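You operate a simulated robot arm through the tools that you are given. There is no shell and no other tool. Be economical: measure what you need, move in short steps, check, and stop when the job is done.

You are at the controls of a simulated robot arm. One attempt, no reset.

JOB
Close the flask of red water with the red stopper and rock it at top speed till even.
Fine: stop the mixer once the streaks are gone; the flask stays on the plate. Set down upright: what you pick out.

It is judged by the outcome, as a careful person would: the job done as asked, and still so three seconds after it is handed in. It fails if anything else is knocked over, pushed out of place, dropped, spilled or broken. A push-on lid holds only when it is set on centred and level and pressed home; a screw cap is set on level and turned clockwise until tight.

ROBOT AND FRAMES
A 7-joint arm with a two-finger parallel gripper, fixed in place. Base frame: the origin is at the foot of the arm, x ahead of it, y to its left, z up; the work surface is at about z = 0. Units: m, rad, N and s.
With the tool pointing down near the work surface it reaches from about 0.24 to 0.62 m from the base axis. Its first joint turns from -1.152 to 1.152 rad. Payload 2.6 kg.
The TCP is the grasp point between the finger pads, 0.03 m short of the fingertips. In the tool frame z runs along the fingers and y along their closing line. The gripper opens to 0.094 m. The fingers are 0.028 m wide and 0.01 m thick; the gripper's body (0.05 by 0.096 m) begins 0.055 m behind the TCP.
Orientation is told as [roll, pitch, yaw] about the base's x, y, z axes, in that order, counted from this pose: with the fingers straight down and closing along the base's y, the tool's x points along the base's -x, its y along +y and its z along -z.

CONTROLS
- The arm moves only by the tool jog_arm. Its argument "deltas" is a list of rows, each an object (a shift or turn left out is 0, a gripper value left out holds the last) with "offset": the shift along the base's x, y, z in units of 40 mm (1.0 is 40 mm), a list of three; "dr": the turn, a rotation vector about the base's x, y, z in units of 6 degrees (1.0 is 6 degrees), a list of three. In form: [{"offset": [x, y, z], "dr": [rx, ry, rz]}, ...]. A call has 1 to 8 rows; each row shifts and turns the commanded pose from where the row before left it. "claw" is the closure, from 0 (fully open) to 1 (shut), set as the call begins (left out, the last holds). A call with a number of a shift or a turn outside -1 to 1 is refused whole. Each row takes 0.2 s and may step no farther than 0.05 m and 0.15 rad from the row before; otherwise, or with a gripper value out of range, the whole call is refused. Where a pose cannot be reached the arm comes as near as it can. A force on the tool above 70 N (or 10 N above the force at the start of the call, whichever is more), or a blocked arm, ends the call early, and 0.2 s more pass. The fingers move at their own pace (about 0.072 m/s each) and stop on an object; they squeeze with about 25 N. The grip force told is the motor's: it shows also when the fingers shut on nothing. Time passes only in rows, and 0.2 s behind the last, so rows that do not move let the fingers close. The reply holds the time, the measured pose of the TCP, the force on the tool along the base axes, the opening and the grip force, in the units named above and with some noise, with the torque about the TCP (base axes, N m) and any sound that the robot's microphone picked up.
- Cameras (640 x 400 px; columns grow to the right, rows downward): "scene" is fixed at [0.0349, 0.4269, 0.5536]; the picture's right is [-0.82, -0.57, 0.00], its down [-0.39, 0.55, -0.74] and it looks along [0.43, -0.61, -0.67] (base axes); focal length 221 px, centre (320, 200). "wrist" rides on the gripper at [0.076, 0.014, -0.103] in the tool frame; the picture's right is [-0.18, 0.98, 0.00], its down [-0.75, -0.14, -0.64] and it looks along [-0.63, -0.12, 0.77] (tool axes); focal length 243 px, centre (320, 200). There is no depth. A picture from a camera that has moved, and an enlarged one, comes with that camera's place and axes in the base frame and with its lens. The place of the scene camera against the robot may be out by one fixed shift of up to 0.012 m in any direction.
- capture(camera): a new picture of that camera. The clock stands still meanwhile.
- inspect(camera, box): a new picture of the part [left, top, right, bottom] of that camera's present view, enlarged. The clock stands still meanwhile.
- job_done(): hands the job in; it is judged then, once.

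Work in short steps. Places have to be worked out from the pictures, the camera data and where the tool is seen: move nearer, look again, correct. Check each grasp and each placing, and mend what went wrong. You have 120 turns and 84 pictures in all, those below and enlarged ones among them. Open the gripper and draw the arm clear of the work before you hand the job in, unless the task says otherwise; then end with one line.

The tools are called after ">>>" as a command line: name --argument value ..., lists and objects as JSON in quotes. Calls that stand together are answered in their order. jog_arm: Moves the arm, as the interface text tells. Its arguments: {"type":"object","properties":{"deltas":{"type":"array","items":{"type":"object","properties":{"offset":{"type":"array","items":{"type":"number"}},"dr":{"type":"array","items":{"type":"number"}}}}},"claw":{"type":"number"}},"required":["deltas"]} The other tools are called the same way: capture (camera) takes a picture; inspect (camera, box) takes an enlarged picture of a part of a camera's view; job_done () hands the job in.

At the start:

```text
t: 0.0
tool_pos: [0.314, 0.2025, 0.3637]
tool_rot: [0.0, 0.001, -0.001]
contact_force: [0.1, -0.1, -0.3]
moment: [-0.01, 0.05, -0.04]
opening: 0.0939
grip_force: 0.0
```

scene: 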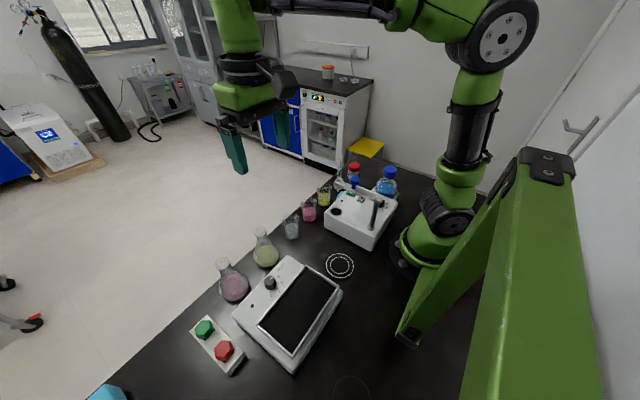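
wrist: 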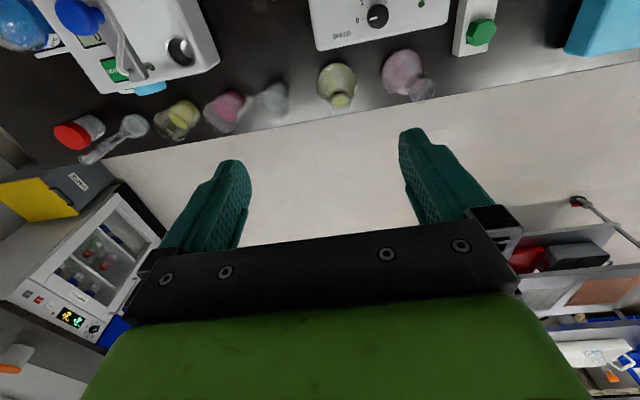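

I begin by enlarging the parts of the scene with the flasks, mixer and stoppers.

>>> inspect --camera "scene" --box '[180, 220, 360, 380]'

>>> inspect --camera "scene" --box '[270, 150, 410, 260]'

```text
2.50 times, centred on (270, 300) of scene
camera zoom: at [0.0349, 0.4269, 0.5536], right [-0.82, -0.57, 0.0], down [-0.39, 0.55, -0.74], along [0.43, -0.61, -0.67], focal length 552 px, centre (445, -50)
```

zoom: 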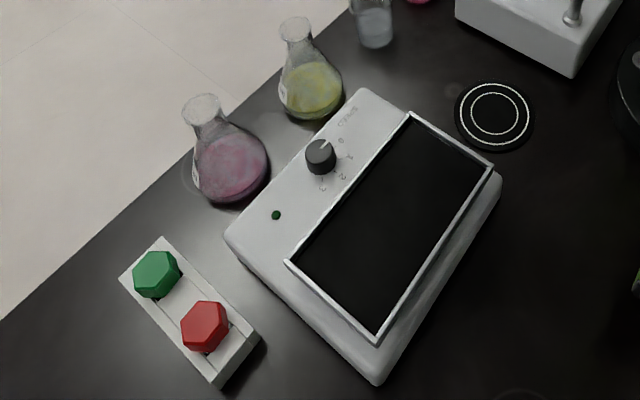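

```text
3.64 times, centred on (340, 205) of scene
camera zoom: at [0.0349, 0.4269, 0.5536], right [-0.82, -0.57, 0.0], down [-0.39, 0.55, -0.74], along [0.43, -0.61, -0.67], focal length 802 px, centre (247, 182)
```

zoom: 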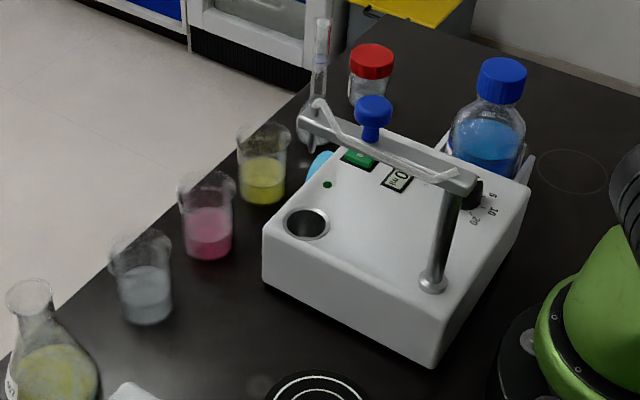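

The red-water flask seems to stand near (0.35, 0.34), the rocker plate near (0.18, 0.29), the knob near (0.27, 0.29) and the red stopper near (0.18, 0.38). I'll move the wrist camera back, staying high, to look down at these.

>>> jog_arm --deltas '[{"offset": [-0.4, 0.2, 0.2], "dr": [0, 0, 1]}, {"offset": [-0.4, 0.2, 0.2], "dr": [0, 0, 1]}, {"offset": [-0.4, 0.2, 0.2], "dr": [0, 0, 1]}, {"offset": [-0.4, 0.2, 0.2], "dr": [0, 0, 1]}, {"offset": [-0.4, 0.2, 0.2], "dr": [0, 0, 1]}, {"offset": [-0.4, 0.2, 0], "dr": [0, 0, 1]}, {"offset": [0, 0, 0], "dr": [0, 0, 1]}]' --claw 0

>>> capture --camera "wrist"

```text
t: 1.6
tool_pos: [0.2173, 0.25, 0.4034]
tool_rot: [0.001, 0.001, 0.734]
contact_force: [-0.5, 0.3, -0.3]
moment: [-0.03, -0.02, 0.01]
opening: 0.0938
grip_force: 0.0
```

```text
79 pictures are left
camera wrist: at [0.1521, 0.2104, 0.5071], right [-0.52, 0.85, 0.0], down [0.65, 0.4, 0.64], along [0.55, 0.33, -0.77], focal length 243 px, centre (320, 200)
```

wrist: 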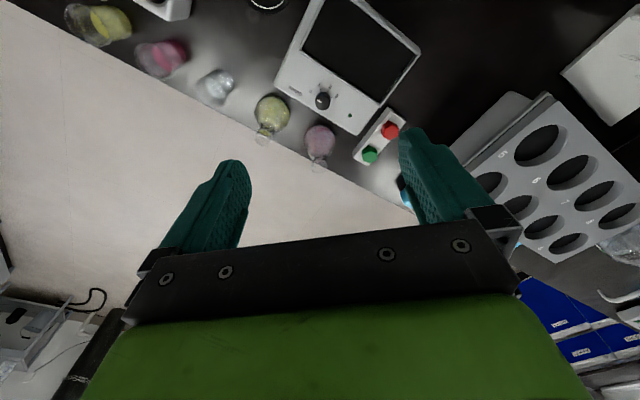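

The wrist camera sees everything well now; I enlarge it to measure the positions.

>>> inspect --camera "wrist" --box '[240, 60, 430, 180]'

>>> inspect --camera "wrist" --box '[260, 0, 450, 120]'

```text
3.33 times, centred on (335, 120) of wrist
camera zoom: at [0.1521, 0.2104, 0.5071], right [-0.52, 0.85, 0.0], down [0.65, 0.4, 0.64], along [0.55, 0.33, -0.77], focal length 809 px, centre (270, 467)
```

zoom: 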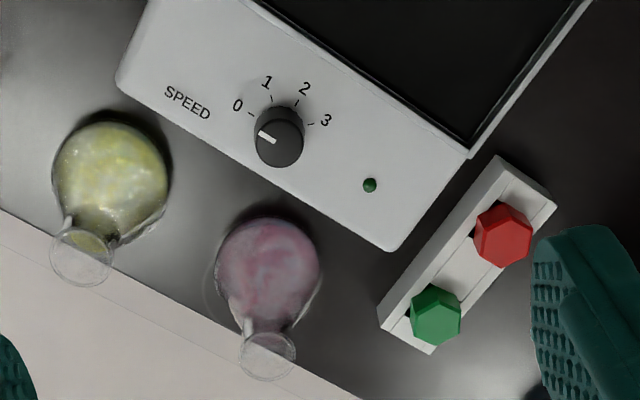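

```text
3.33 times, centred on (355, 60) of wrist
camera zoom: at [0.1521, 0.2104, 0.5071], right [-0.52, 0.85, 0.0], down [0.65, 0.4, 0.64], along [0.55, 0.33, -0.77], focal length 809 px, centre (203, 667)
```

zoom: 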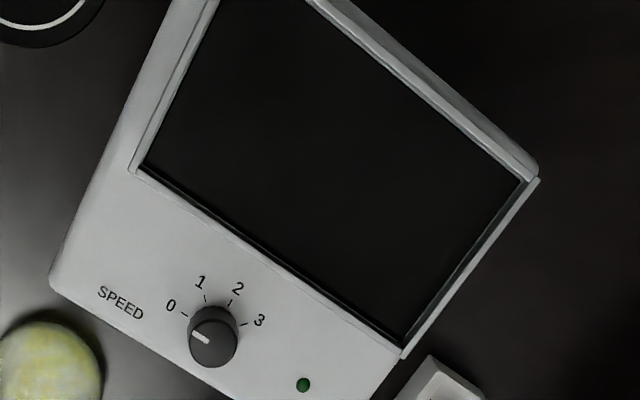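

Estimates: red stopper ≈ (0.253, 0.430), red flask ≈ (0.357, 0.332) with its mouth at z≈0.126, knob ≈ (0.264, 0.282) pointing at 0, plate centre ≈ (0.178, 0.294). I move above the red stopper for a closer look.

>>> jog_arm --deltas '[{"offset": [0.11, 0.56, -0.7]}, {"offset": [0.11, 0.56, -0.7]}, {"offset": [0.11, 0.56, -0.7]}, {"offset": [0.11, 0.56, -0.7]}, {"offset": [0.11, 0.56, -0.7]}, {"offset": [0.11, 0.56, -0.7]}, {"offset": [0.11, 0.56, -0.7]}, {"offset": [0.11, 0.56, -0.7]}]'

>>> capture --camera "wrist"

```text
t: 3.4
tool_pos: [0.2537, 0.4303, 0.1796]
tool_rot: [0.0, -0.001, 0.732]
contact_force: [0.3, 0.0, 1.0]
moment: [0.01, 0.0, -0.02]
opening: 0.094
grip_force: 0.0
```

```text
76 pictures are left
camera wrist: at [0.188, 0.3896, 0.2833], right [-0.52, 0.85, 0.0], down [0.65, 0.4, 0.64], along [0.55, 0.33, -0.77], focal length 243 px, centre (320, 200)
```

wrist: 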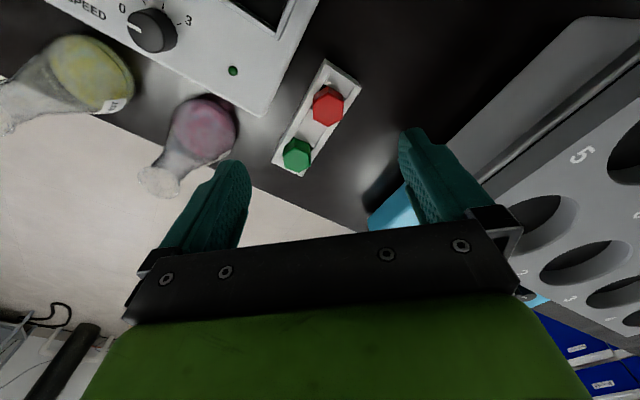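

>>> inspect --camera "wrist" --box '[260, 50, 380, 180]'

>>> inspect --camera "wrist" --box '[110, 70, 260, 210]'

>>> inspect --camera "wrist" --box '[80, 0, 240, 90]'

```text
3.08 times, centred on (320, 115) of wrist
camera zoom: at [0.188, 0.3896, 0.2833], right [-0.52, 0.85, 0.0], down [0.65, 0.4, 0.64], along [0.55, 0.33, -0.77], focal length 746 px, centre (320, 462)
```

zoom: 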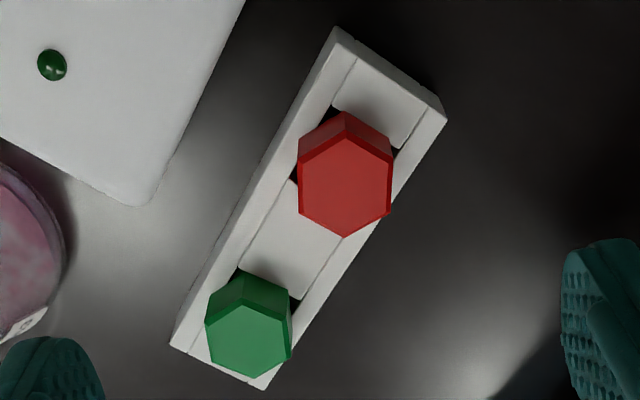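

```text
2.86 times, centred on (185, 140) of wrist
camera zoom: at [0.188, 0.3896, 0.2833], right [-0.52, 0.85, 0.0], down [0.65, 0.4, 0.64], along [0.55, 0.33, -0.77], focal length 693 px, centre (706, 371)
```

zoom: 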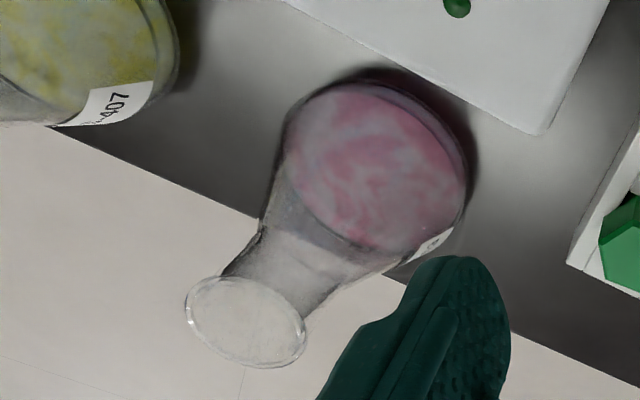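

```text
4.00 times, centred on (160, 45) of wrist
camera zoom: at [0.188, 0.3896, 0.2833], right [-0.52, 0.85, 0.0], down [0.65, 0.4, 0.64], along [0.55, 0.33, -0.77], focal length 970 px, centre (960, 820)
```

zoom: 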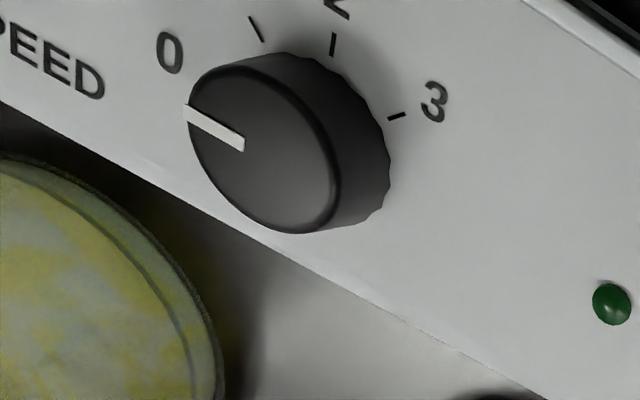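

Refined by triangulation: stopper about (0.260, 0.441) with its top at z≈0.03–0.04, hex flats facing 120°, and the flask mouth at (0.3636, 0.335, 0.115). I turn the yaw to 30°, close partly, and come lower.

>>> jog_arm --deltas '[{"offset": [0.05, 0.12, -0.4], "dr": [0, 0, -1]}, {"offset": [0.05, 0.13, -0.4], "dr": [0, 0, -1]}, {"offset": [0.03, 0, -0.4]}, {"offset": [0, 0, -0.4]}, {"offset": [0, 0, 0]}]' --claw 0.35

>>> capture --camera "wrist"

>>> inspect --camera "scene" --box '[160, 270, 320, 390]'

```text
t: 4.6
tool_pos: [0.2571, 0.4418, 0.1156]
tool_rot: [0.0, 0.0, 0.524]
contact_force: [0.0, 0.7, -0.5]
moment: [-0.02, -0.03, -0.04]
opening: 0.061
grip_force: 0.0
```

```text
72 pictures are left
camera wrist: at [0.1857, 0.4145, 0.2189], right [-0.33, 0.94, 0.0], down [0.72, 0.25, 0.64], along [0.61, 0.21, -0.77], focal length 243 px, centre (320, 200)
```

wrist: 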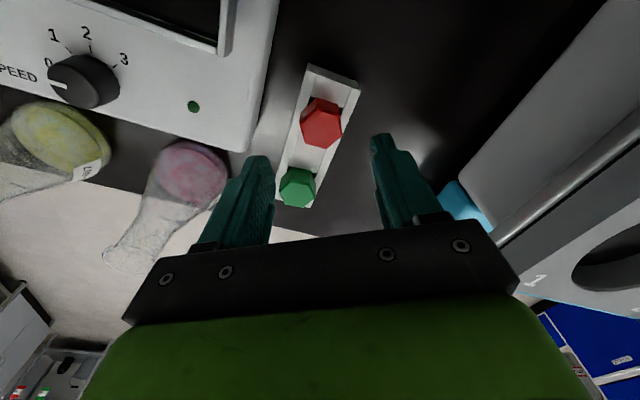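

```text
3.33 times, centred on (240, 330) of scene
camera zoom: at [0.0349, 0.4269, 0.5536], right [-0.82, -0.57, 0.0], down [-0.39, 0.55, -0.74], along [0.43, -0.61, -0.67], focal length 736 px, centre (587, -233)
```

zoom: 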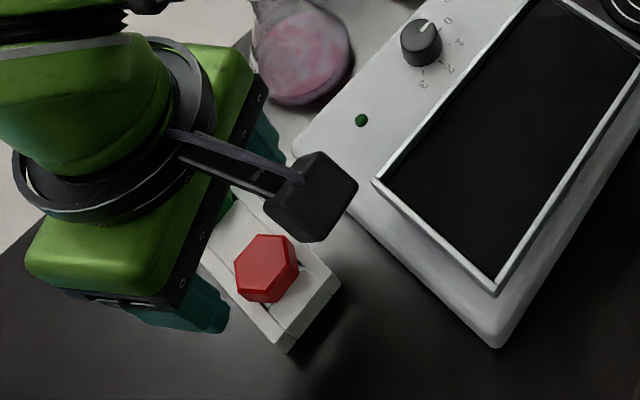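

I enlarge the stopper between the fingers to fix its centre and hex angle.

>>> inspect --camera "wrist" --box '[240, 60, 400, 220]'

```text
2.50 times, centred on (320, 140) of wrist
camera zoom: at [0.1857, 0.4145, 0.2189], right [-0.33, 0.94, 0.0], down [0.72, 0.25, 0.64], along [0.61, 0.21, -0.77], focal length 606 px, centre (320, 350)
```

zoom: 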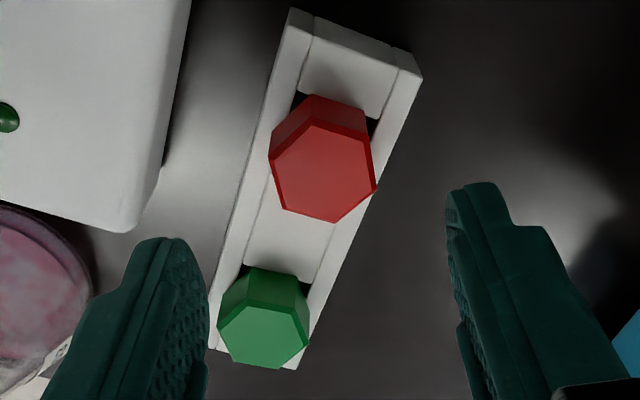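

Stopper top centre ≈ (0.2595, 0.441, 0.040), flats match yaw 30°, head about 31 mm wide reaching down to z≈0.016. I lower so the fingertips come beside the head.

>>> jog_arm --deltas '[{"offset": [0.06, -0.02, -0.4]}, {"offset": [0, 0, -0.4]}, {"offset": [0, 0, -0.4]}, {"offset": [0, 0, -0.35]}, {"offset": [0, 0, 0]}]'

>>> capture --camera "wrist"

```text
t: 5.8
tool_pos: [0.2597, 0.4393, 0.0573]
tool_rot: [0.002, -0.001, 0.521]
contact_force: [-8.9, -22.6, 38.8]
moment: [-0.33, 0.6, 0.84]
opening: 0.0611
grip_force: 0.0
```

```text
69 pictures are left
camera wrist: at [0.1885, 0.4132, 0.1602], right [-0.33, 0.94, 0.0], down [0.72, 0.25, 0.64], along [0.61, 0.21, -0.77], focal length 243 px, centre (320, 200)
```

wrist: 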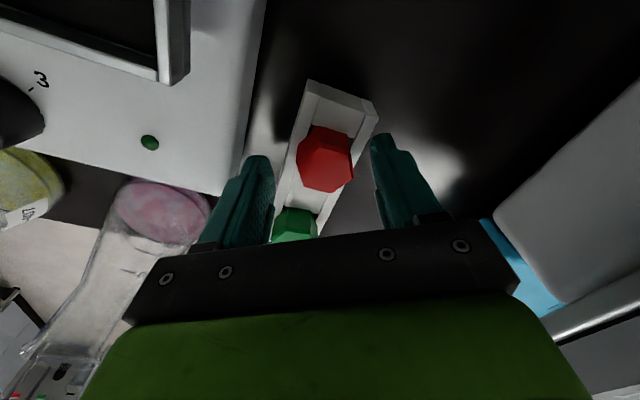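

Contact at fingertip z≈0.027: one finger's corner has probably touched the rack's top edge. I raise a little and look again.

>>> jog_arm --deltas '[{"offset": [0, 0, 0.15]}, {"offset": [0, 0, 0.1]}, {"offset": [0, 0, 0]}]'

>>> inspect --camera "wrist" --box '[220, 70, 420, 250]'

>>> inspect --camera "scene" --box '[170, 280, 290, 390]'

```text
t: 6.6
tool_pos: [0.2609, 0.4388, 0.0635]
tool_rot: [-0.001, 0.0, 0.525]
contact_force: [0.7, 0.0, 0.3]
moment: [-0.01, -0.02, 0.03]
opening: 0.0614
grip_force: 0.1
```

```text
2.22 times, centred on (320, 160) of wrist
camera zoom: at [0.1887, 0.4132, 0.1671], right [-0.33, 0.94, 0.0], down [0.72, 0.25, 0.64], along [0.61, 0.21, -0.77], focal length 539 px, centre (320, 289)
```

zoom: 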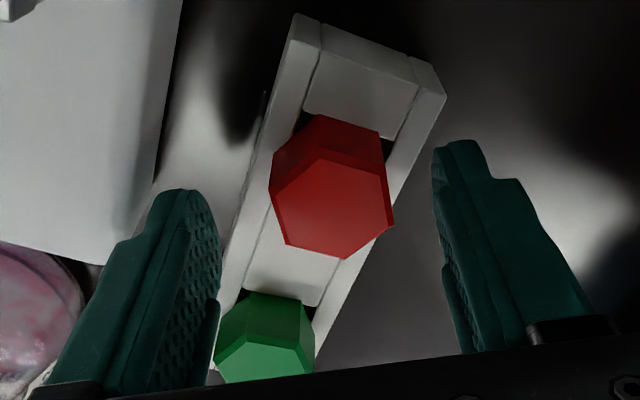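

```text
3.64 times, centred on (230, 335) of scene
camera zoom: at [0.0349, 0.4269, 0.5536], right [-0.82, -0.57, 0.0], down [-0.39, 0.55, -0.74], along [0.43, -0.61, -0.67], focal length 802 px, centre (647, -291)
```

zoom: 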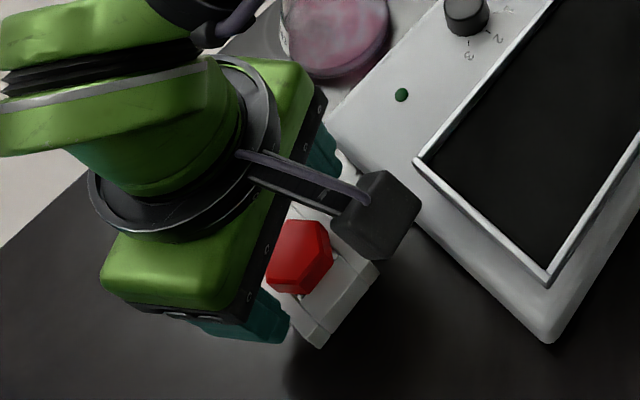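

The stopper is centred at about (0.260, 0.441) and the rack's edge is at z≈0.027. I lower 3 mm so the tips stay just above the rack, then close.

>>> jog_arm --deltas '[{"offset": [-0.02, 0.05, -0.08]}, {"offset": [0, 0, 0]}]'

>>> jog_arm --deltas '[{"offset": [0, 0, 0]}, {"offset": [0, 0, 0]}, {"offset": [0, 0, 0]}]' --claw 1

>>> inspect --camera "wrist" --box '[220, 70, 420, 250]'

```text
t: 7.2
tool_pos: [0.2602, 0.441, 0.0619]
tool_rot: [-0.001, 0.0, 0.524]
contact_force: [-0.6, 0.4, 0.7]
moment: [-0.01, 0.01, 0.01]
opening: 0.0612
grip_force: 0.0
```

```text
t: 8.0
tool_pos: [0.2599, 0.4415, 0.0612]
tool_rot: [0.0, 0.002, 0.524]
contact_force: [0.1, 0.2, 0.3]
moment: [0.03, 0.01, 0.03]
opening: 0.029
grip_force: 25.1
```

```text
2.22 times, centred on (320, 160) of wrist
camera zoom: at [0.1879, 0.4155, 0.1643], right [-0.33, 0.94, 0.0], down [0.72, 0.25, 0.64], along [0.61, 0.21, -0.77], focal length 539 px, centre (320, 289)
```

zoom: 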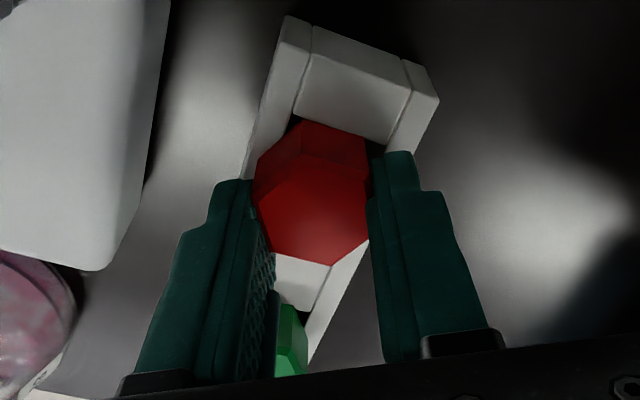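

The grip is firm at 29 mm opening with no side force. I lift straight up and check.

>>> jog_arm --deltas '[{"offset": [0, 0, 0.2]}, {"offset": [0, 0, 0.5]}, {"offset": [0, 0, 0.8]}, {"offset": [0, 0, 0.8]}, {"offset": [0, 0, 0.8]}]'

>>> capture --camera "wrist"

>>> capture --camera "scene"

```text
t: 9.2
tool_pos: [0.2588, 0.4419, 0.1865]
tool_rot: [-0.001, 0.0, 0.523]
contact_force: [-0.2, -0.2, 1.1]
moment: [-0.02, 0.0, 0.03]
opening: 0.029
grip_force: 25.7
```

```text
65 pictures are left
camera wrist: at [0.1874, 0.4159, 0.289], right [-0.33, 0.94, 0.0], down [0.72, 0.25, 0.64], along [0.61, 0.21, -0.77], focal length 243 px, centre (320, 200)
```

wrist: 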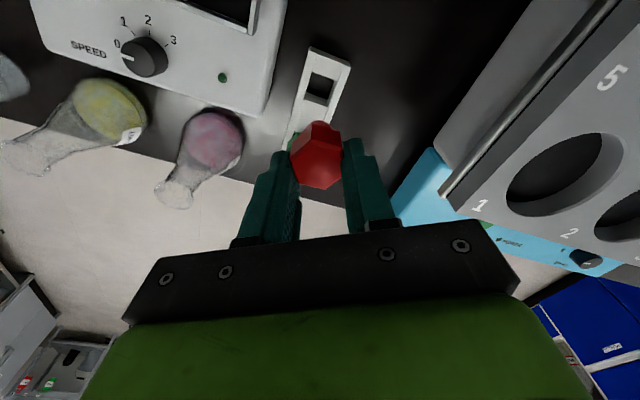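

```text
64 pictures are left
```

scene: 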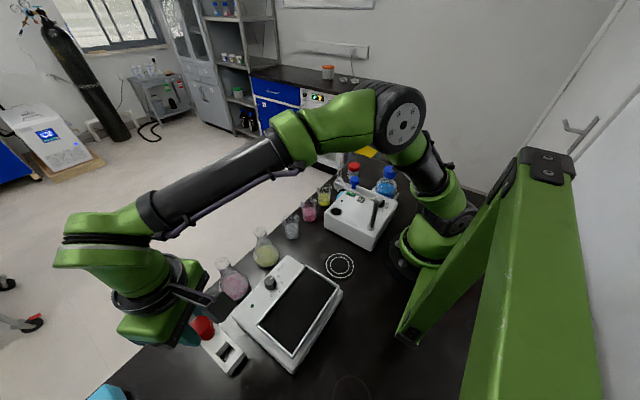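

The stopper is held. I enlarge it to check its offset from the tool axis, and also the target mouth.

>>> inspect --camera "wrist" --box '[260, 100, 380, 220]'

>>> inspect --camera "scene" --box '[160, 240, 300, 380]'

```text
3.33 times, centred on (320, 160) of wrist
camera zoom: at [0.1874, 0.4159, 0.289], right [-0.33, 0.94, 0.0], down [0.72, 0.25, 0.64], along [0.61, 0.21, -0.77], focal length 809 px, centre (320, 333)
```

zoom: 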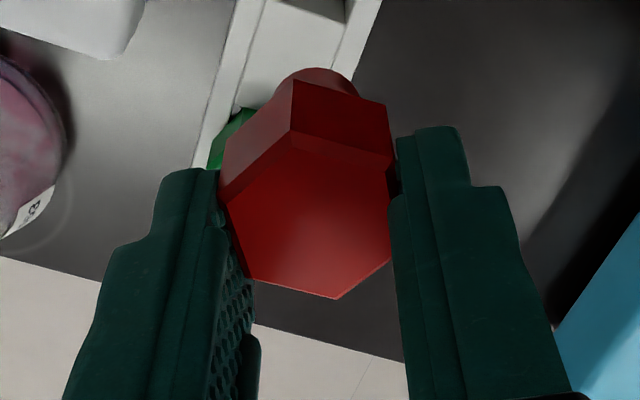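

```text
2.86 times, centred on (230, 310) of scene
camera zoom: at [0.0349, 0.4269, 0.5536], right [-0.82, -0.57, 0.0], down [-0.39, 0.55, -0.74], along [0.43, -0.61, -0.67], focal length 630 px, centre (577, -114)
```

zoom: 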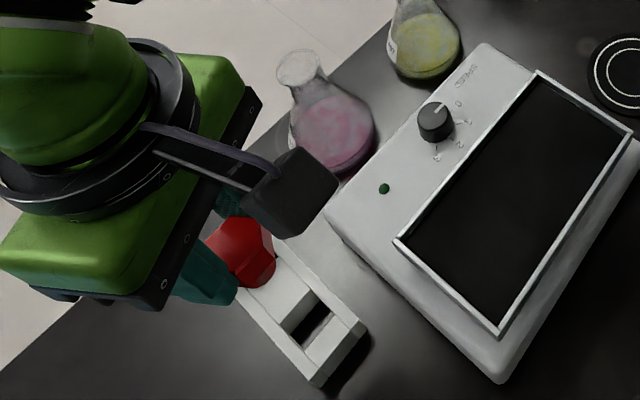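

Stopper sits centred in the grip, plug pointing down. I rise and move above the flask mouth estimate (0.3636, 0.335), staying well above it.

>>> jog_arm --deltas '[{"offset": [0, 0, 0.8]}, {"offset": [0.53, -0.53, 0]}, {"offset": [0.53, -0.53, 0]}, {"offset": [0.52, -0.54, 0]}, {"offset": [0.52, -0.54, 0]}, {"offset": [0.52, -0.53, 0]}, {"offset": [0, 0, 0]}]'

>>> capture --camera "wrist"

>>> inspect --camera "scene" --box '[160, 200, 320, 320]'

```text
t: 10.8
tool_pos: [0.3651, 0.3331, 0.2185]
tool_rot: [0.001, 0.001, 0.523]
contact_force: [-0.3, 0.0, 0.1]
moment: [-0.01, 0.01, -0.02]
opening: 0.0291
grip_force: 25.0
```

```text
61 pictures are left
camera wrist: at [0.293, 0.3079, 0.321], right [-0.33, 0.94, 0.0], down [0.72, 0.25, 0.64], along [0.61, 0.21, -0.77], focal length 243 px, centre (320, 200)
```

wrist: 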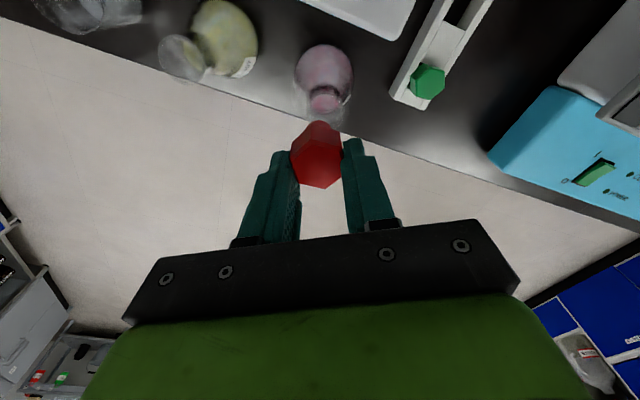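

```text
3.33 times, centred on (240, 260) of scene
camera zoom: at [0.0349, 0.4269, 0.5536], right [-0.82, -0.57, 0.0], down [-0.39, 0.55, -0.74], along [0.43, -0.61, -0.67], focal length 736 px, centre (587, 0)
```

zoom: 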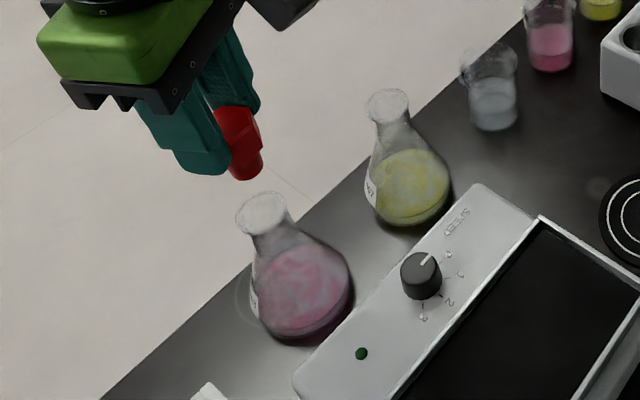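

Both views are clear. I enlarge the wrist view of the flask mouth and plug.

>>> inspect --camera "wrist" --box '[270, 30, 390, 200]'

>>> inspect --camera "scene" --box '[200, 225, 250, 275]'

```text
2.35 times, centred on (330, 115) of wrist
camera zoom: at [0.293, 0.3079, 0.321], right [-0.33, 0.94, 0.0], down [0.72, 0.25, 0.64], along [0.61, 0.21, -0.77], focal length 571 px, centre (296, 400)
```

zoom: 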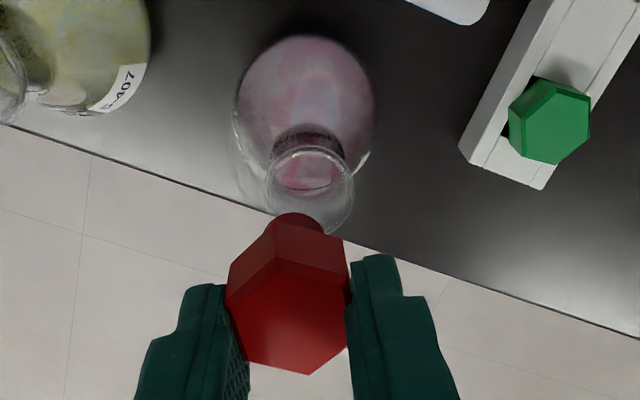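

```text
8.00 times, centred on (225, 250) of scene
camera zoom: at [0.0349, 0.4269, 0.5536], right [-0.82, -0.57, 0.0], down [-0.39, 0.55, -0.74], along [0.43, -0.61, -0.67], focal length 1765 px, centre (1080, -200)
```

zoom: 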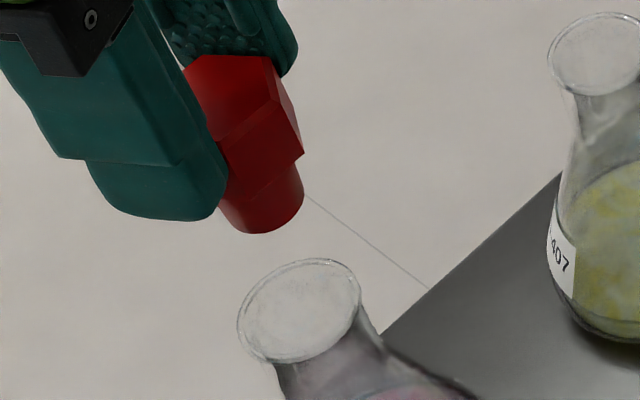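

Combining views, the mouth is about (0.362, 0.337, 0.118), and the plug's end is about 0.057 below the TCP. I come down to leave a gap of about 6 mm and compare again.

>>> jog_arm --deltas '[{"offset": [-0.06, 0.1, -0.35]}, {"offset": [0, 0, -0.35]}, {"offset": [0, 0, -0.25]}, {"offset": [0, 0, 0]}]'

>>> inspect --camera "wrist" --box '[270, 50, 370, 200]'

>>> inspect --camera "scene" --box '[200, 235, 250, 285]'

```text
t: 11.8
tool_pos: [0.3622, 0.337, 0.1785]
tool_rot: [0.0, 0.001, 0.523]
contact_force: [1.0, 0.7, -0.2]
moment: [-0.02, -0.02, 0.02]
opening: 0.0289
grip_force: 24.9
```

```text
2.67 times, centred on (320, 125) of wrist
camera zoom: at [0.29, 0.3126, 0.2822], right [-0.33, 0.94, 0.0], down [0.72, 0.25, 0.64], along [0.61, 0.21, -0.77], focal length 647 px, centre (320, 400)
```

zoom: 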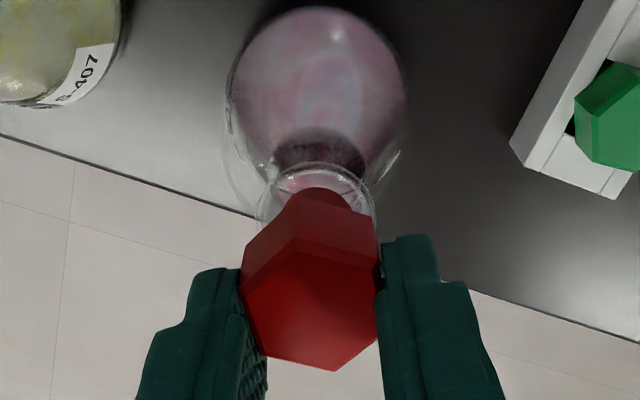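

```text
8.00 times, centred on (225, 260) of scene
camera zoom: at [0.0349, 0.4269, 0.5536], right [-0.82, -0.57, 0.0], down [-0.39, 0.55, -0.74], along [0.43, -0.61, -0.67], focal length 1765 px, centre (1080, -280)
```

zoom: 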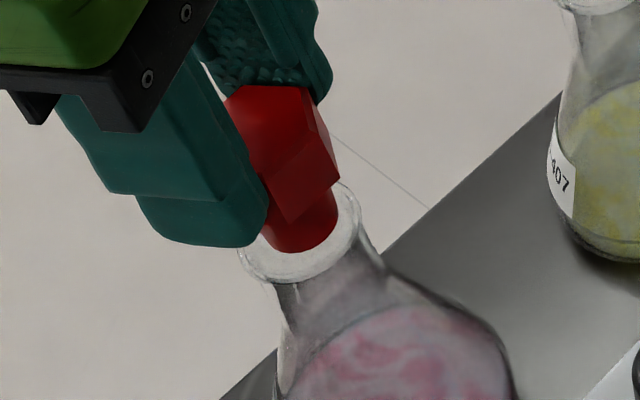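

Plug and mouth line up to within about 1 mm in both views, with a gap of about 3 mm. I descend gently by 6 mm and check forces.

>>> jog_arm --deltas '[{"offset": [0.015, 0.01, -0.05]}, {"offset": [0, 0, -0.05]}, {"offset": [0, 0, -0.05]}, {"offset": [0, 0, 0]}]'

>>> inspect --camera "wrist" --box '[270, 50, 370, 200]'

>>> inspect --camera "scene" --box '[200, 235, 250, 285]'

```text
t: 12.8
tool_pos: [0.3629, 0.3382, 0.1718]
tool_rot: [-0.001, -0.001, 0.524]
contact_force: [1.6, 0.5, -1.2]
moment: [0.02, 0.02, -0.03]
opening: 0.0286
grip_force: 25.0
```

```text
2.67 times, centred on (320, 125) of wrist
camera zoom: at [0.2906, 0.3132, 0.2759], right [-0.33, 0.94, 0.0], down [0.72, 0.25, 0.64], along [0.61, 0.21, -0.77], focal length 647 px, centre (320, 400)
```

zoom: 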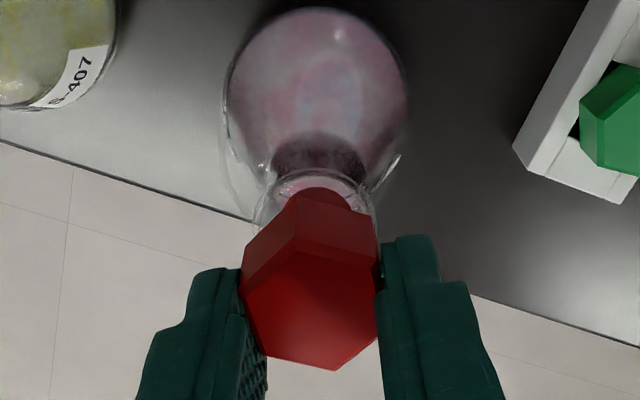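

```text
8.00 times, centred on (225, 260) of scene
camera zoom: at [0.0349, 0.4269, 0.5536], right [-0.82, -0.57, 0.0], down [-0.39, 0.55, -0.74], along [0.43, -0.61, -0.67], focal length 1765 px, centre (1080, -280)
```

zoom: 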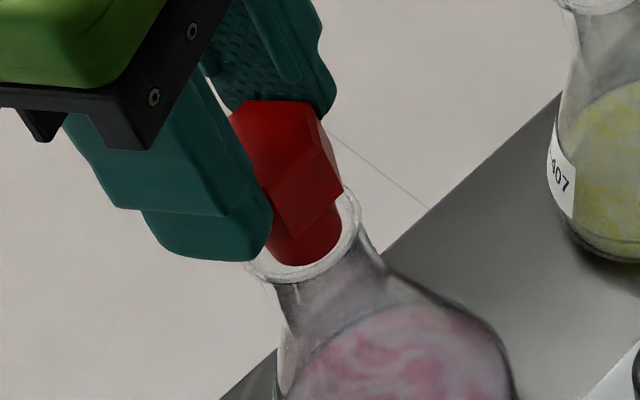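

No contact yet; the plug seems to be entering the lip centred. I continue down in small steps, watching the force.

>>> jog_arm --deltas '[{"offset": [0, 0, -0.05]}, {"offset": [0, 0, -0.05]}, {"offset": [0, 0, 0]}]'

>>> inspect --camera "scene" --box '[200, 235, 250, 285]'

```text
t: 13.6
tool_pos: [0.363, 0.3391, 0.169]
tool_rot: [0.002, 0.0, 0.523]
contact_force: [-0.4, -0.5, 0.5]
moment: [-0.03, -0.01, 0.0]
opening: 0.0288
grip_force: 25.8
```

```text
8.00 times, centred on (225, 260) of scene
camera zoom: at [0.0349, 0.4269, 0.5536], right [-0.82, -0.57, 0.0], down [-0.39, 0.55, -0.74], along [0.43, -0.61, -0.67], focal length 1765 px, centre (1080, -280)
```

zoom: 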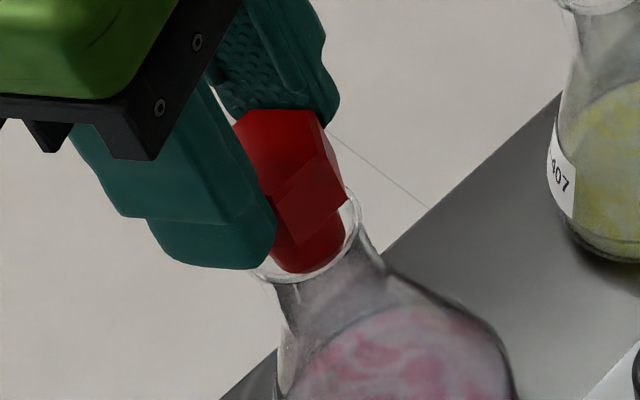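

Still no contact. I trim y by −1 mm, since it has drifted up, and continue down 4 mm.

>>> jog_arm --deltas '[{"offset": [0, -0.025, -0.05]}, {"offset": [0, 0, -0.05]}, {"offset": [0, 0, 0]}]'

>>> inspect --camera "scene" --box '[200, 235, 250, 285]'

>>> inspect --camera "wrist" --box '[270, 50, 370, 200]'

```text
t: 14.4
tool_pos: [0.3614, 0.3361, 0.1653]
tool_rot: [0.001, 0.002, 0.523]
contact_force: [0.5, 0.4, 0.5]
moment: [0.02, 0.0, -0.03]
opening: 0.029
grip_force: 25.0
```

```text
8.00 times, centred on (225, 260) of scene
camera zoom: at [0.0349, 0.4269, 0.5536], right [-0.82, -0.57, 0.0], down [-0.39, 0.55, -0.74], along [0.43, -0.61, -0.67], focal length 1765 px, centre (1080, -280)
```

zoom: 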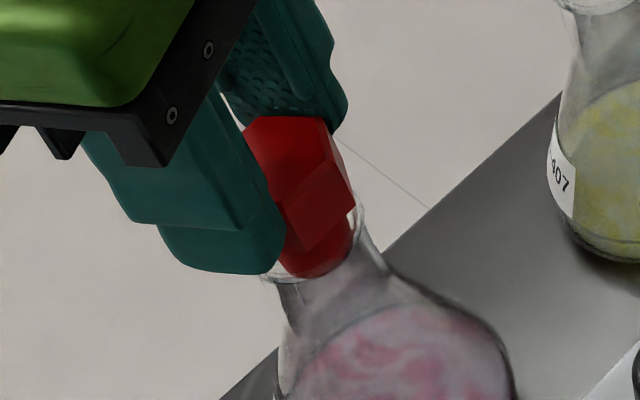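

```text
2.67 times, centred on (320, 125) of wrist
camera zoom: at [0.2905, 0.3121, 0.2679], right [-0.33, 0.94, 0.0], down [0.72, 0.25, 0.64], along [0.61, 0.21, -0.77], focal length 647 px, centre (320, 400)
```

zoom: 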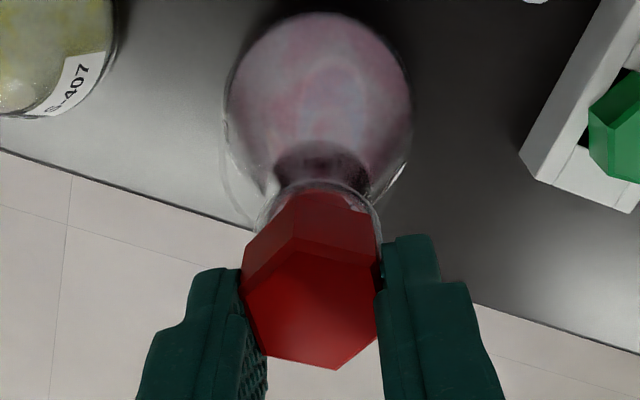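

The wrist view puts the mouth at about (0.3605, 0.336), matching the tool. I continue down 4 mm.

>>> jog_arm --deltas '[{"offset": [0, 0, -0.05]}, {"offset": [0, 0, -0.05]}, {"offset": [0, 0, 0]}]'

>>> inspect --camera "scene" --box '[200, 235, 250, 285]'

```text
t: 15.2
tool_pos: [0.3621, 0.3376, 0.1606]
tool_rot: [0.001, 0.001, 0.523]
contact_force: [-0.1, -0.2, 0.4]
moment: [-0.02, -0.01, 0.0]
opening: 0.0288
grip_force: 25.1
```

```text
8.00 times, centred on (225, 260) of scene
camera zoom: at [0.0349, 0.4269, 0.5536], right [-0.82, -0.57, 0.0], down [-0.39, 0.55, -0.74], along [0.43, -0.61, -0.67], focal length 1765 px, centre (1080, -280)
```

zoom: 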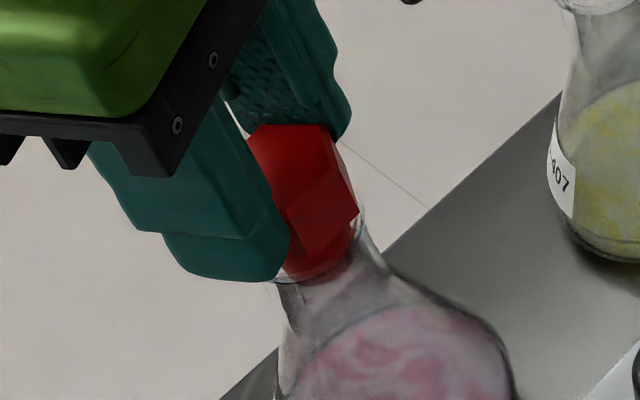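

The plug now sits inside the mouth behind the glass. I go on down in small steps until the force rises.

>>> jog_arm --deltas '[{"offset": [0, 0, -0.05]}, {"offset": [0, 0, -0.05]}, {"offset": [0, 0, -0.05]}, {"offset": [0, 0, 0]}]'

>>> inspect --camera "scene" --box '[200, 235, 250, 285]'

```text
t: 16.2
tool_pos: [0.3634, 0.3359, 0.1545]
tool_rot: [0.0, 0.001, 0.524]
contact_force: [-0.2, -0.3, -0.2]
moment: [-0.02, -0.02, 0.03]
opening: 0.0287
grip_force: 25.0
```

```text
8.00 times, centred on (225, 260) of scene
camera zoom: at [0.0349, 0.4269, 0.5536], right [-0.82, -0.57, 0.0], down [-0.39, 0.55, -0.74], along [0.43, -0.61, -0.67], focal length 1765 px, centre (1080, -280)
```

zoom: 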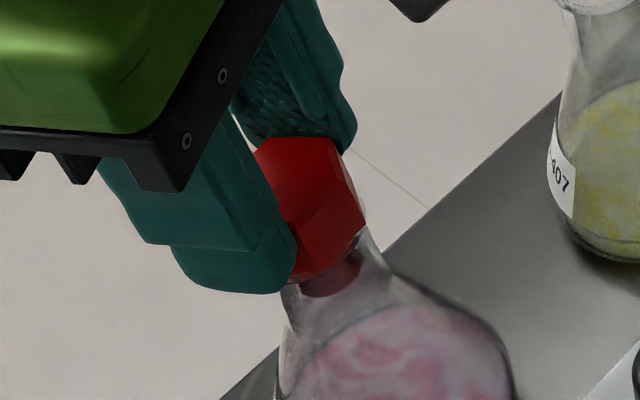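

The plug is visibly inside the neck with no load yet. I keep pressing down.

>>> jog_arm --deltas '[{"offset": [0, 0, -0.05]}, {"offset": [0, 0, -0.05]}, {"offset": [0, 0, -0.05]}, {"offset": [0, 0, 0]}]'

```text
t: 17.2
tool_pos: [0.3623, 0.3373, 0.1495]
tool_rot: [-0.001, -0.004, 0.522]
contact_force: [1.6, 1.2, 15.1]
moment: [-0.02, -0.12, -0.03]
opening: 0.0292
grip_force: 24.5
```

Contact at 15 N with little side force. I press further toward home.

>>> jog_arm --deltas '[{"offset": [0, 0, -0.05]}, {"offset": [0, 0, -0.05]}, {"offset": [0, 0, 0]}]'

>>> inspect --camera "scene" --box '[200, 235, 250, 285]'

>>> inspect --camera "wrist" --box '[270, 50, 370, 200]'

```text
t: 18.0
tool_pos: [0.3634, 0.3393, 0.1463]
tool_rot: [0.002, -0.007, 0.521]
contact_force: [-0.6, -0.9, 30.1]
moment: [-0.3, 0.08, -0.04]
opening: 0.0302
grip_force: 25.4
```

```text
8.00 times, centred on (225, 260) of scene
camera zoom: at [0.0348, 0.4268, 0.5537], right [-0.82, -0.57, 0.0], down [-0.39, 0.55, -0.74], along [0.43, -0.61, -0.67], focal length 1765 px, centre (1080, -280)
```

zoom: 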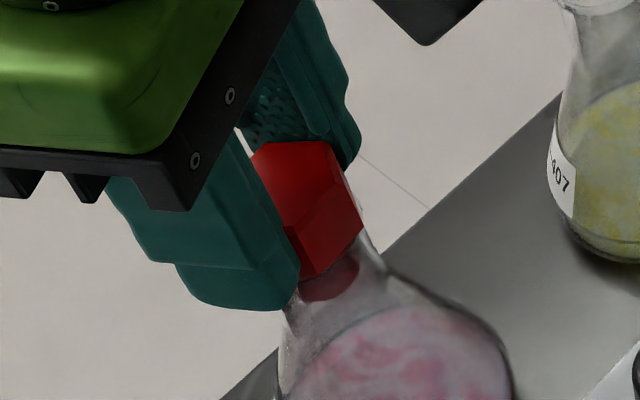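

```text
2.67 times, centred on (320, 125) of wrist
camera zoom: at [0.2907, 0.3124, 0.2506], right [-0.33, 0.94, 0.0], down [0.72, 0.25, 0.65], along [0.61, 0.22, -0.76], focal length 647 px, centre (320, 400)
```

zoom: 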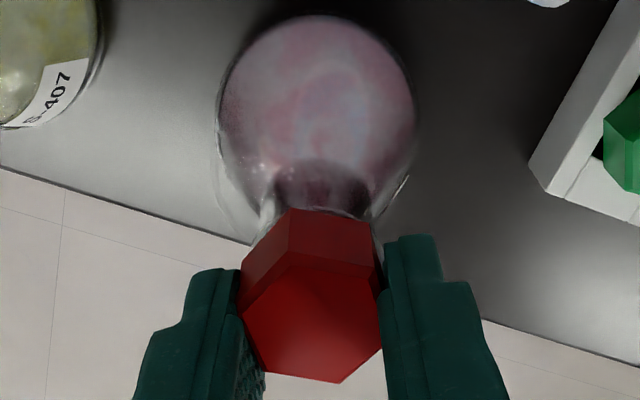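

At 30 N the fingers began slipping down the head, so friction limits this press. I release, rise, and inspect how far the stopper has gone in.

>>> jog_arm --deltas '[{"offset": [0, 0, 0.1]}, {"offset": [0, 0, 0]}]'

>>> jog_arm --deltas '[{"offset": [0, 0, 0]}, {"offset": [0, 0, 0]}, {"offset": [0, 0, 0.5]}, {"offset": [0, 0, 1]}, {"offset": [0, 0, 0]}]' --claw 0.4

>>> inspect --camera "scene" --box '[200, 230, 270, 300]'

>>> capture --camera "wrist"

```text
t: 18.6
tool_pos: [0.3624, 0.3371, 0.148]
tool_rot: [0.001, 0.002, 0.525]
contact_force: [2.0, 1.8, 7.1]
moment: [0.11, -0.1, 0.0]
opening: 0.0305
grip_force: 25.2
```

```text
t: 19.8
tool_pos: [0.3627, 0.338, 0.2098]
tool_rot: [-0.001, -0.001, 0.523]
contact_force: [0.1, -0.2, -0.3]
moment: [0.02, -0.01, -0.01]
opening: 0.0564
grip_force: 0.1
```

```text
5.71 times, centred on (235, 265) of scene
camera zoom: at [0.0349, 0.4269, 0.5536], right [-0.82, -0.57, 0.0], down [-0.39, 0.55, -0.74], along [0.43, -0.61, -0.67], focal length 1261 px, centre (806, -171)
```

zoom: 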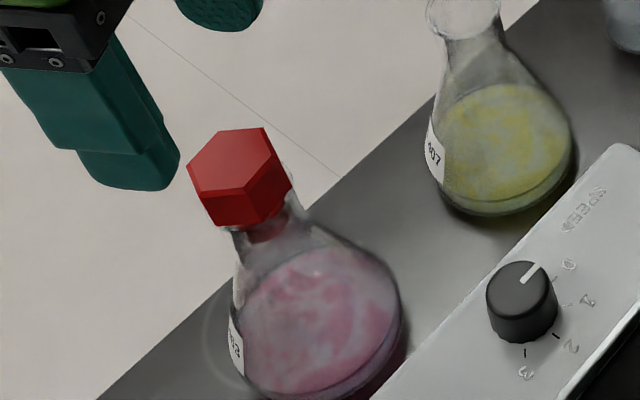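

```text
45 pictures are left
camera wrist: at [0.2906, 0.3124, 0.3128], right [-0.33, 0.94, 0.0], down [0.72, 0.25, 0.64], along [0.61, 0.21, -0.77], focal length 243 px, centre (320, 200)
```

wrist: 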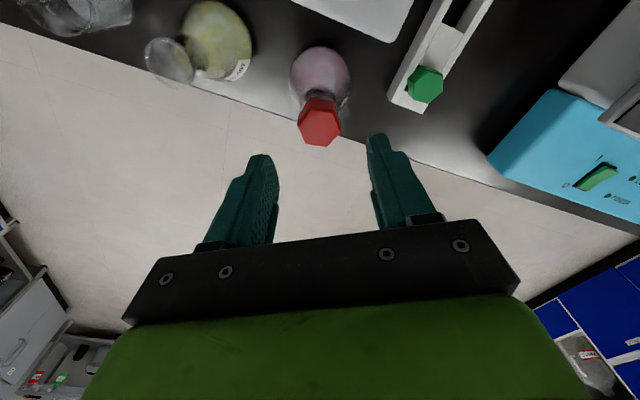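

It looks seated. I enlarge the wrist view to check the level and centring of the head before a final press with closed fingers.

>>> inspect --camera "wrist" --box '[280, 40, 360, 160]'

>>> inspect --camera "scene" --box '[210, 245, 250, 285]'

```text
3.33 times, centred on (320, 100) of wrist
camera zoom: at [0.2906, 0.3124, 0.3128], right [-0.33, 0.94, 0.0], down [0.72, 0.25, 0.64], along [0.61, 0.21, -0.77], focal length 809 px, centre (320, 533)
```

zoom: 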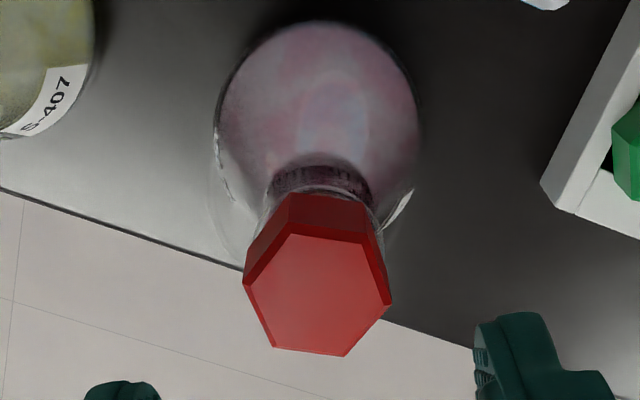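

```text
10.00 times, centred on (230, 265) of scene
camera zoom: at [0.0349, 0.4269, 0.5536], right [-0.82, -0.57, 0.0], down [-0.39, 0.55, -0.74], along [0.43, -0.61, -0.67], focal length 2207 px, centre (1220, -450)
```

zoom: 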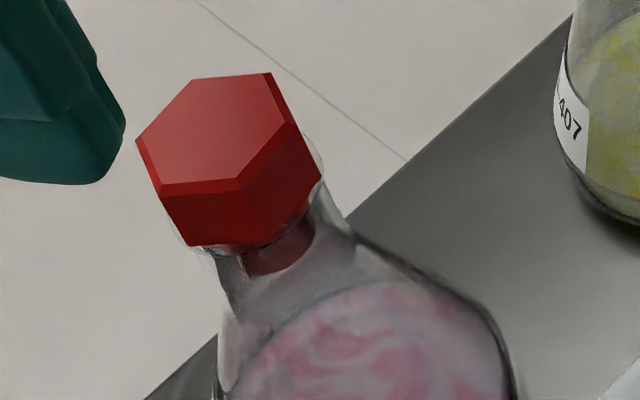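

Head centre (0.3615, 0.337), top z≈0.14, looks level. I close the fingers and press down on the top for a firm seating.

>>> jog_arm --deltas '[{"offset": [-0.02, -0.02, 0]}, {"offset": [0, 0, 0]}, {"offset": [0, 0, -0.3]}, {"offset": [0, 0, -0.3]}, {"offset": [0, 0, -0.2]}, {"offset": [0, 0, -0.1]}, {"offset": [0, 0, 0]}]' --claw 1

```text
t: 21.4
tool_pos: [0.3616, 0.3378, 0.1719]
tool_rot: [0.001, 0.001, 0.524]
contact_force: [0.0, 0.0, -0.3]
moment: [0.01, -0.04, -0.02]
opening: 0.0003
grip_force: 24.6
```

Just above the head. I press down in small steps until the force is high.

>>> jog_arm --deltas '[{"offset": [0, 0, -0.05]}, {"offset": [0, 0, -0.05]}, {"offset": [0, 0, -0.05]}, {"offset": [0, 0, -0.05]}, {"offset": [0, 0, -0.05]}, {"offset": [0, 0, 0]}]'

```text
t: 22.8
tool_pos: [0.3638, 0.3368, 0.1686]
tool_rot: [0.004, -0.015, 0.521]
contact_force: [-6.1, -7.4, 48.8]
moment: [-0.42, 0.51, 0.0]
opening: 0.0003
grip_force: 25.3
```

49 N reached with the top at z≈0.139. One more small push, then rise and look.

>>> jog_arm --deltas '[{"offset": [0.02, 0.02, -0.05]}, {"offset": [0, 0, 0]}]'

>>> jog_arm --deltas '[{"offset": [0, 0, 0.3]}, {"offset": [0, 0, 0.8]}, {"offset": [0, 0, 0.5]}, {"offset": [0, 0, 0]}]' --claw 0.3

>>> inspect --camera "scene" --box '[200, 235, 260, 305]'

>>> inspect --camera "wrist" --box '[240, 0, 400, 160]'

```text
t: 23.4
tool_pos: [0.3655, 0.3402, 0.1688]
tool_rot: [0.003, -0.018, 0.523]
contact_force: [-9.5, -7.4, 59.1]
moment: [-0.5, 0.74, 0.0]
opening: 0.0
grip_force: 25.0
```

```text
t: 24.4
tool_pos: [0.3648, 0.338, 0.2249]
tool_rot: [0.001, 0.001, 0.523]
contact_force: [0.4, -0.3, 0.3]
moment: [0.02, -0.01, -0.03]
opening: 0.0659
grip_force: 0.2
```

```text
5.71 times, centred on (230, 270) of scene
camera zoom: at [0.0349, 0.4269, 0.5536], right [-0.82, -0.57, 0.0], down [-0.39, 0.55, -0.74], along [0.43, -0.61, -0.67], focal length 1261 px, centre (834, -200)
```

zoom: 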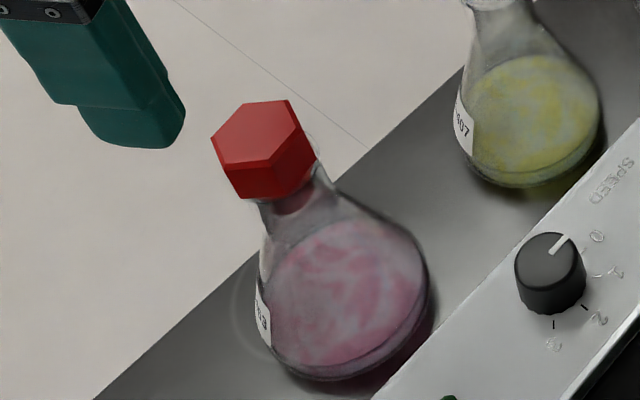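

```text
2.50 times, centred on (320, 80) of wrist
camera zoom: at [0.2912, 0.3124, 0.328], right [-0.33, 0.94, 0.0], down [0.72, 0.26, 0.64], along [0.61, 0.21, -0.77], focal length 606 px, centre (320, 500)
```

zoom: 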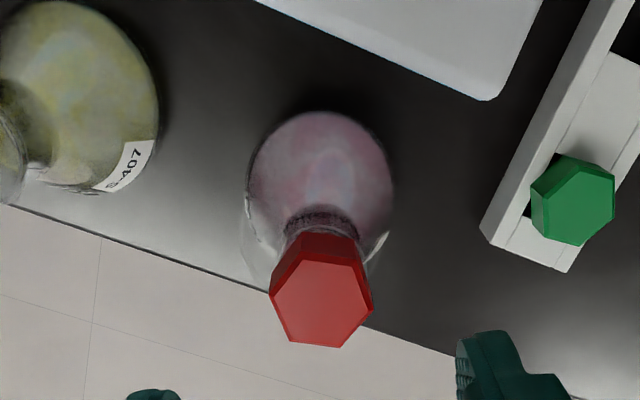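

The flask is firmly stoppered. The neck is short and the lip wide, so I'll grip at lip and neck, fingertips at z≈0.097, with yaw turned 6° to the hex flats.

>>> jog_arm --deltas '[{"offset": [-0.03, -0.02, -0.3], "dr": [0, 0, 1]}, {"offset": [0, 0, -0.5]}, {"offset": [0, 0, -0.5]}, {"offset": [0, 0, -0.5]}, {"offset": [0, 0, -0.4]}, {"offset": [0, 0, -0.25]}, {"offset": [0, 0, 0]}]'

>>> inspect --camera "scene" --box '[190, 225, 260, 305]'

```text
t: 26.0
tool_pos: [0.3628, 0.3376, 0.1275]
tool_rot: [-0.001, 0.001, 0.629]
contact_force: [-0.7, 1.2, 0.2]
moment: [0.0, 0.03, 0.02]
opening: 0.0657
grip_force: 0.0
```

```text
5.00 times, centred on (225, 265) of scene
camera zoom: at [0.0349, 0.4269, 0.5536], right [-0.82, -0.57, 0.0], down [-0.39, 0.55, -0.74], along [0.43, -0.61, -0.67], focal length 1103 px, centre (795, -125)
```

zoom: 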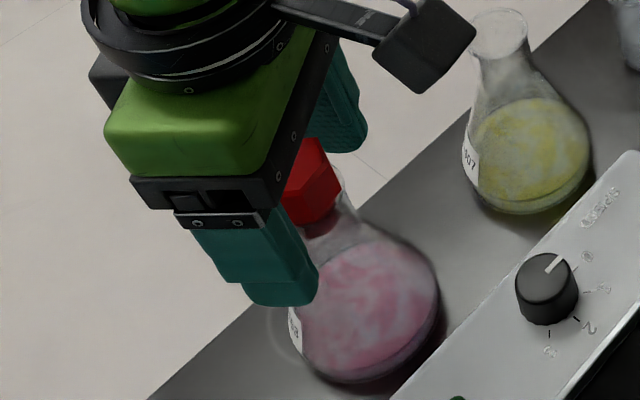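

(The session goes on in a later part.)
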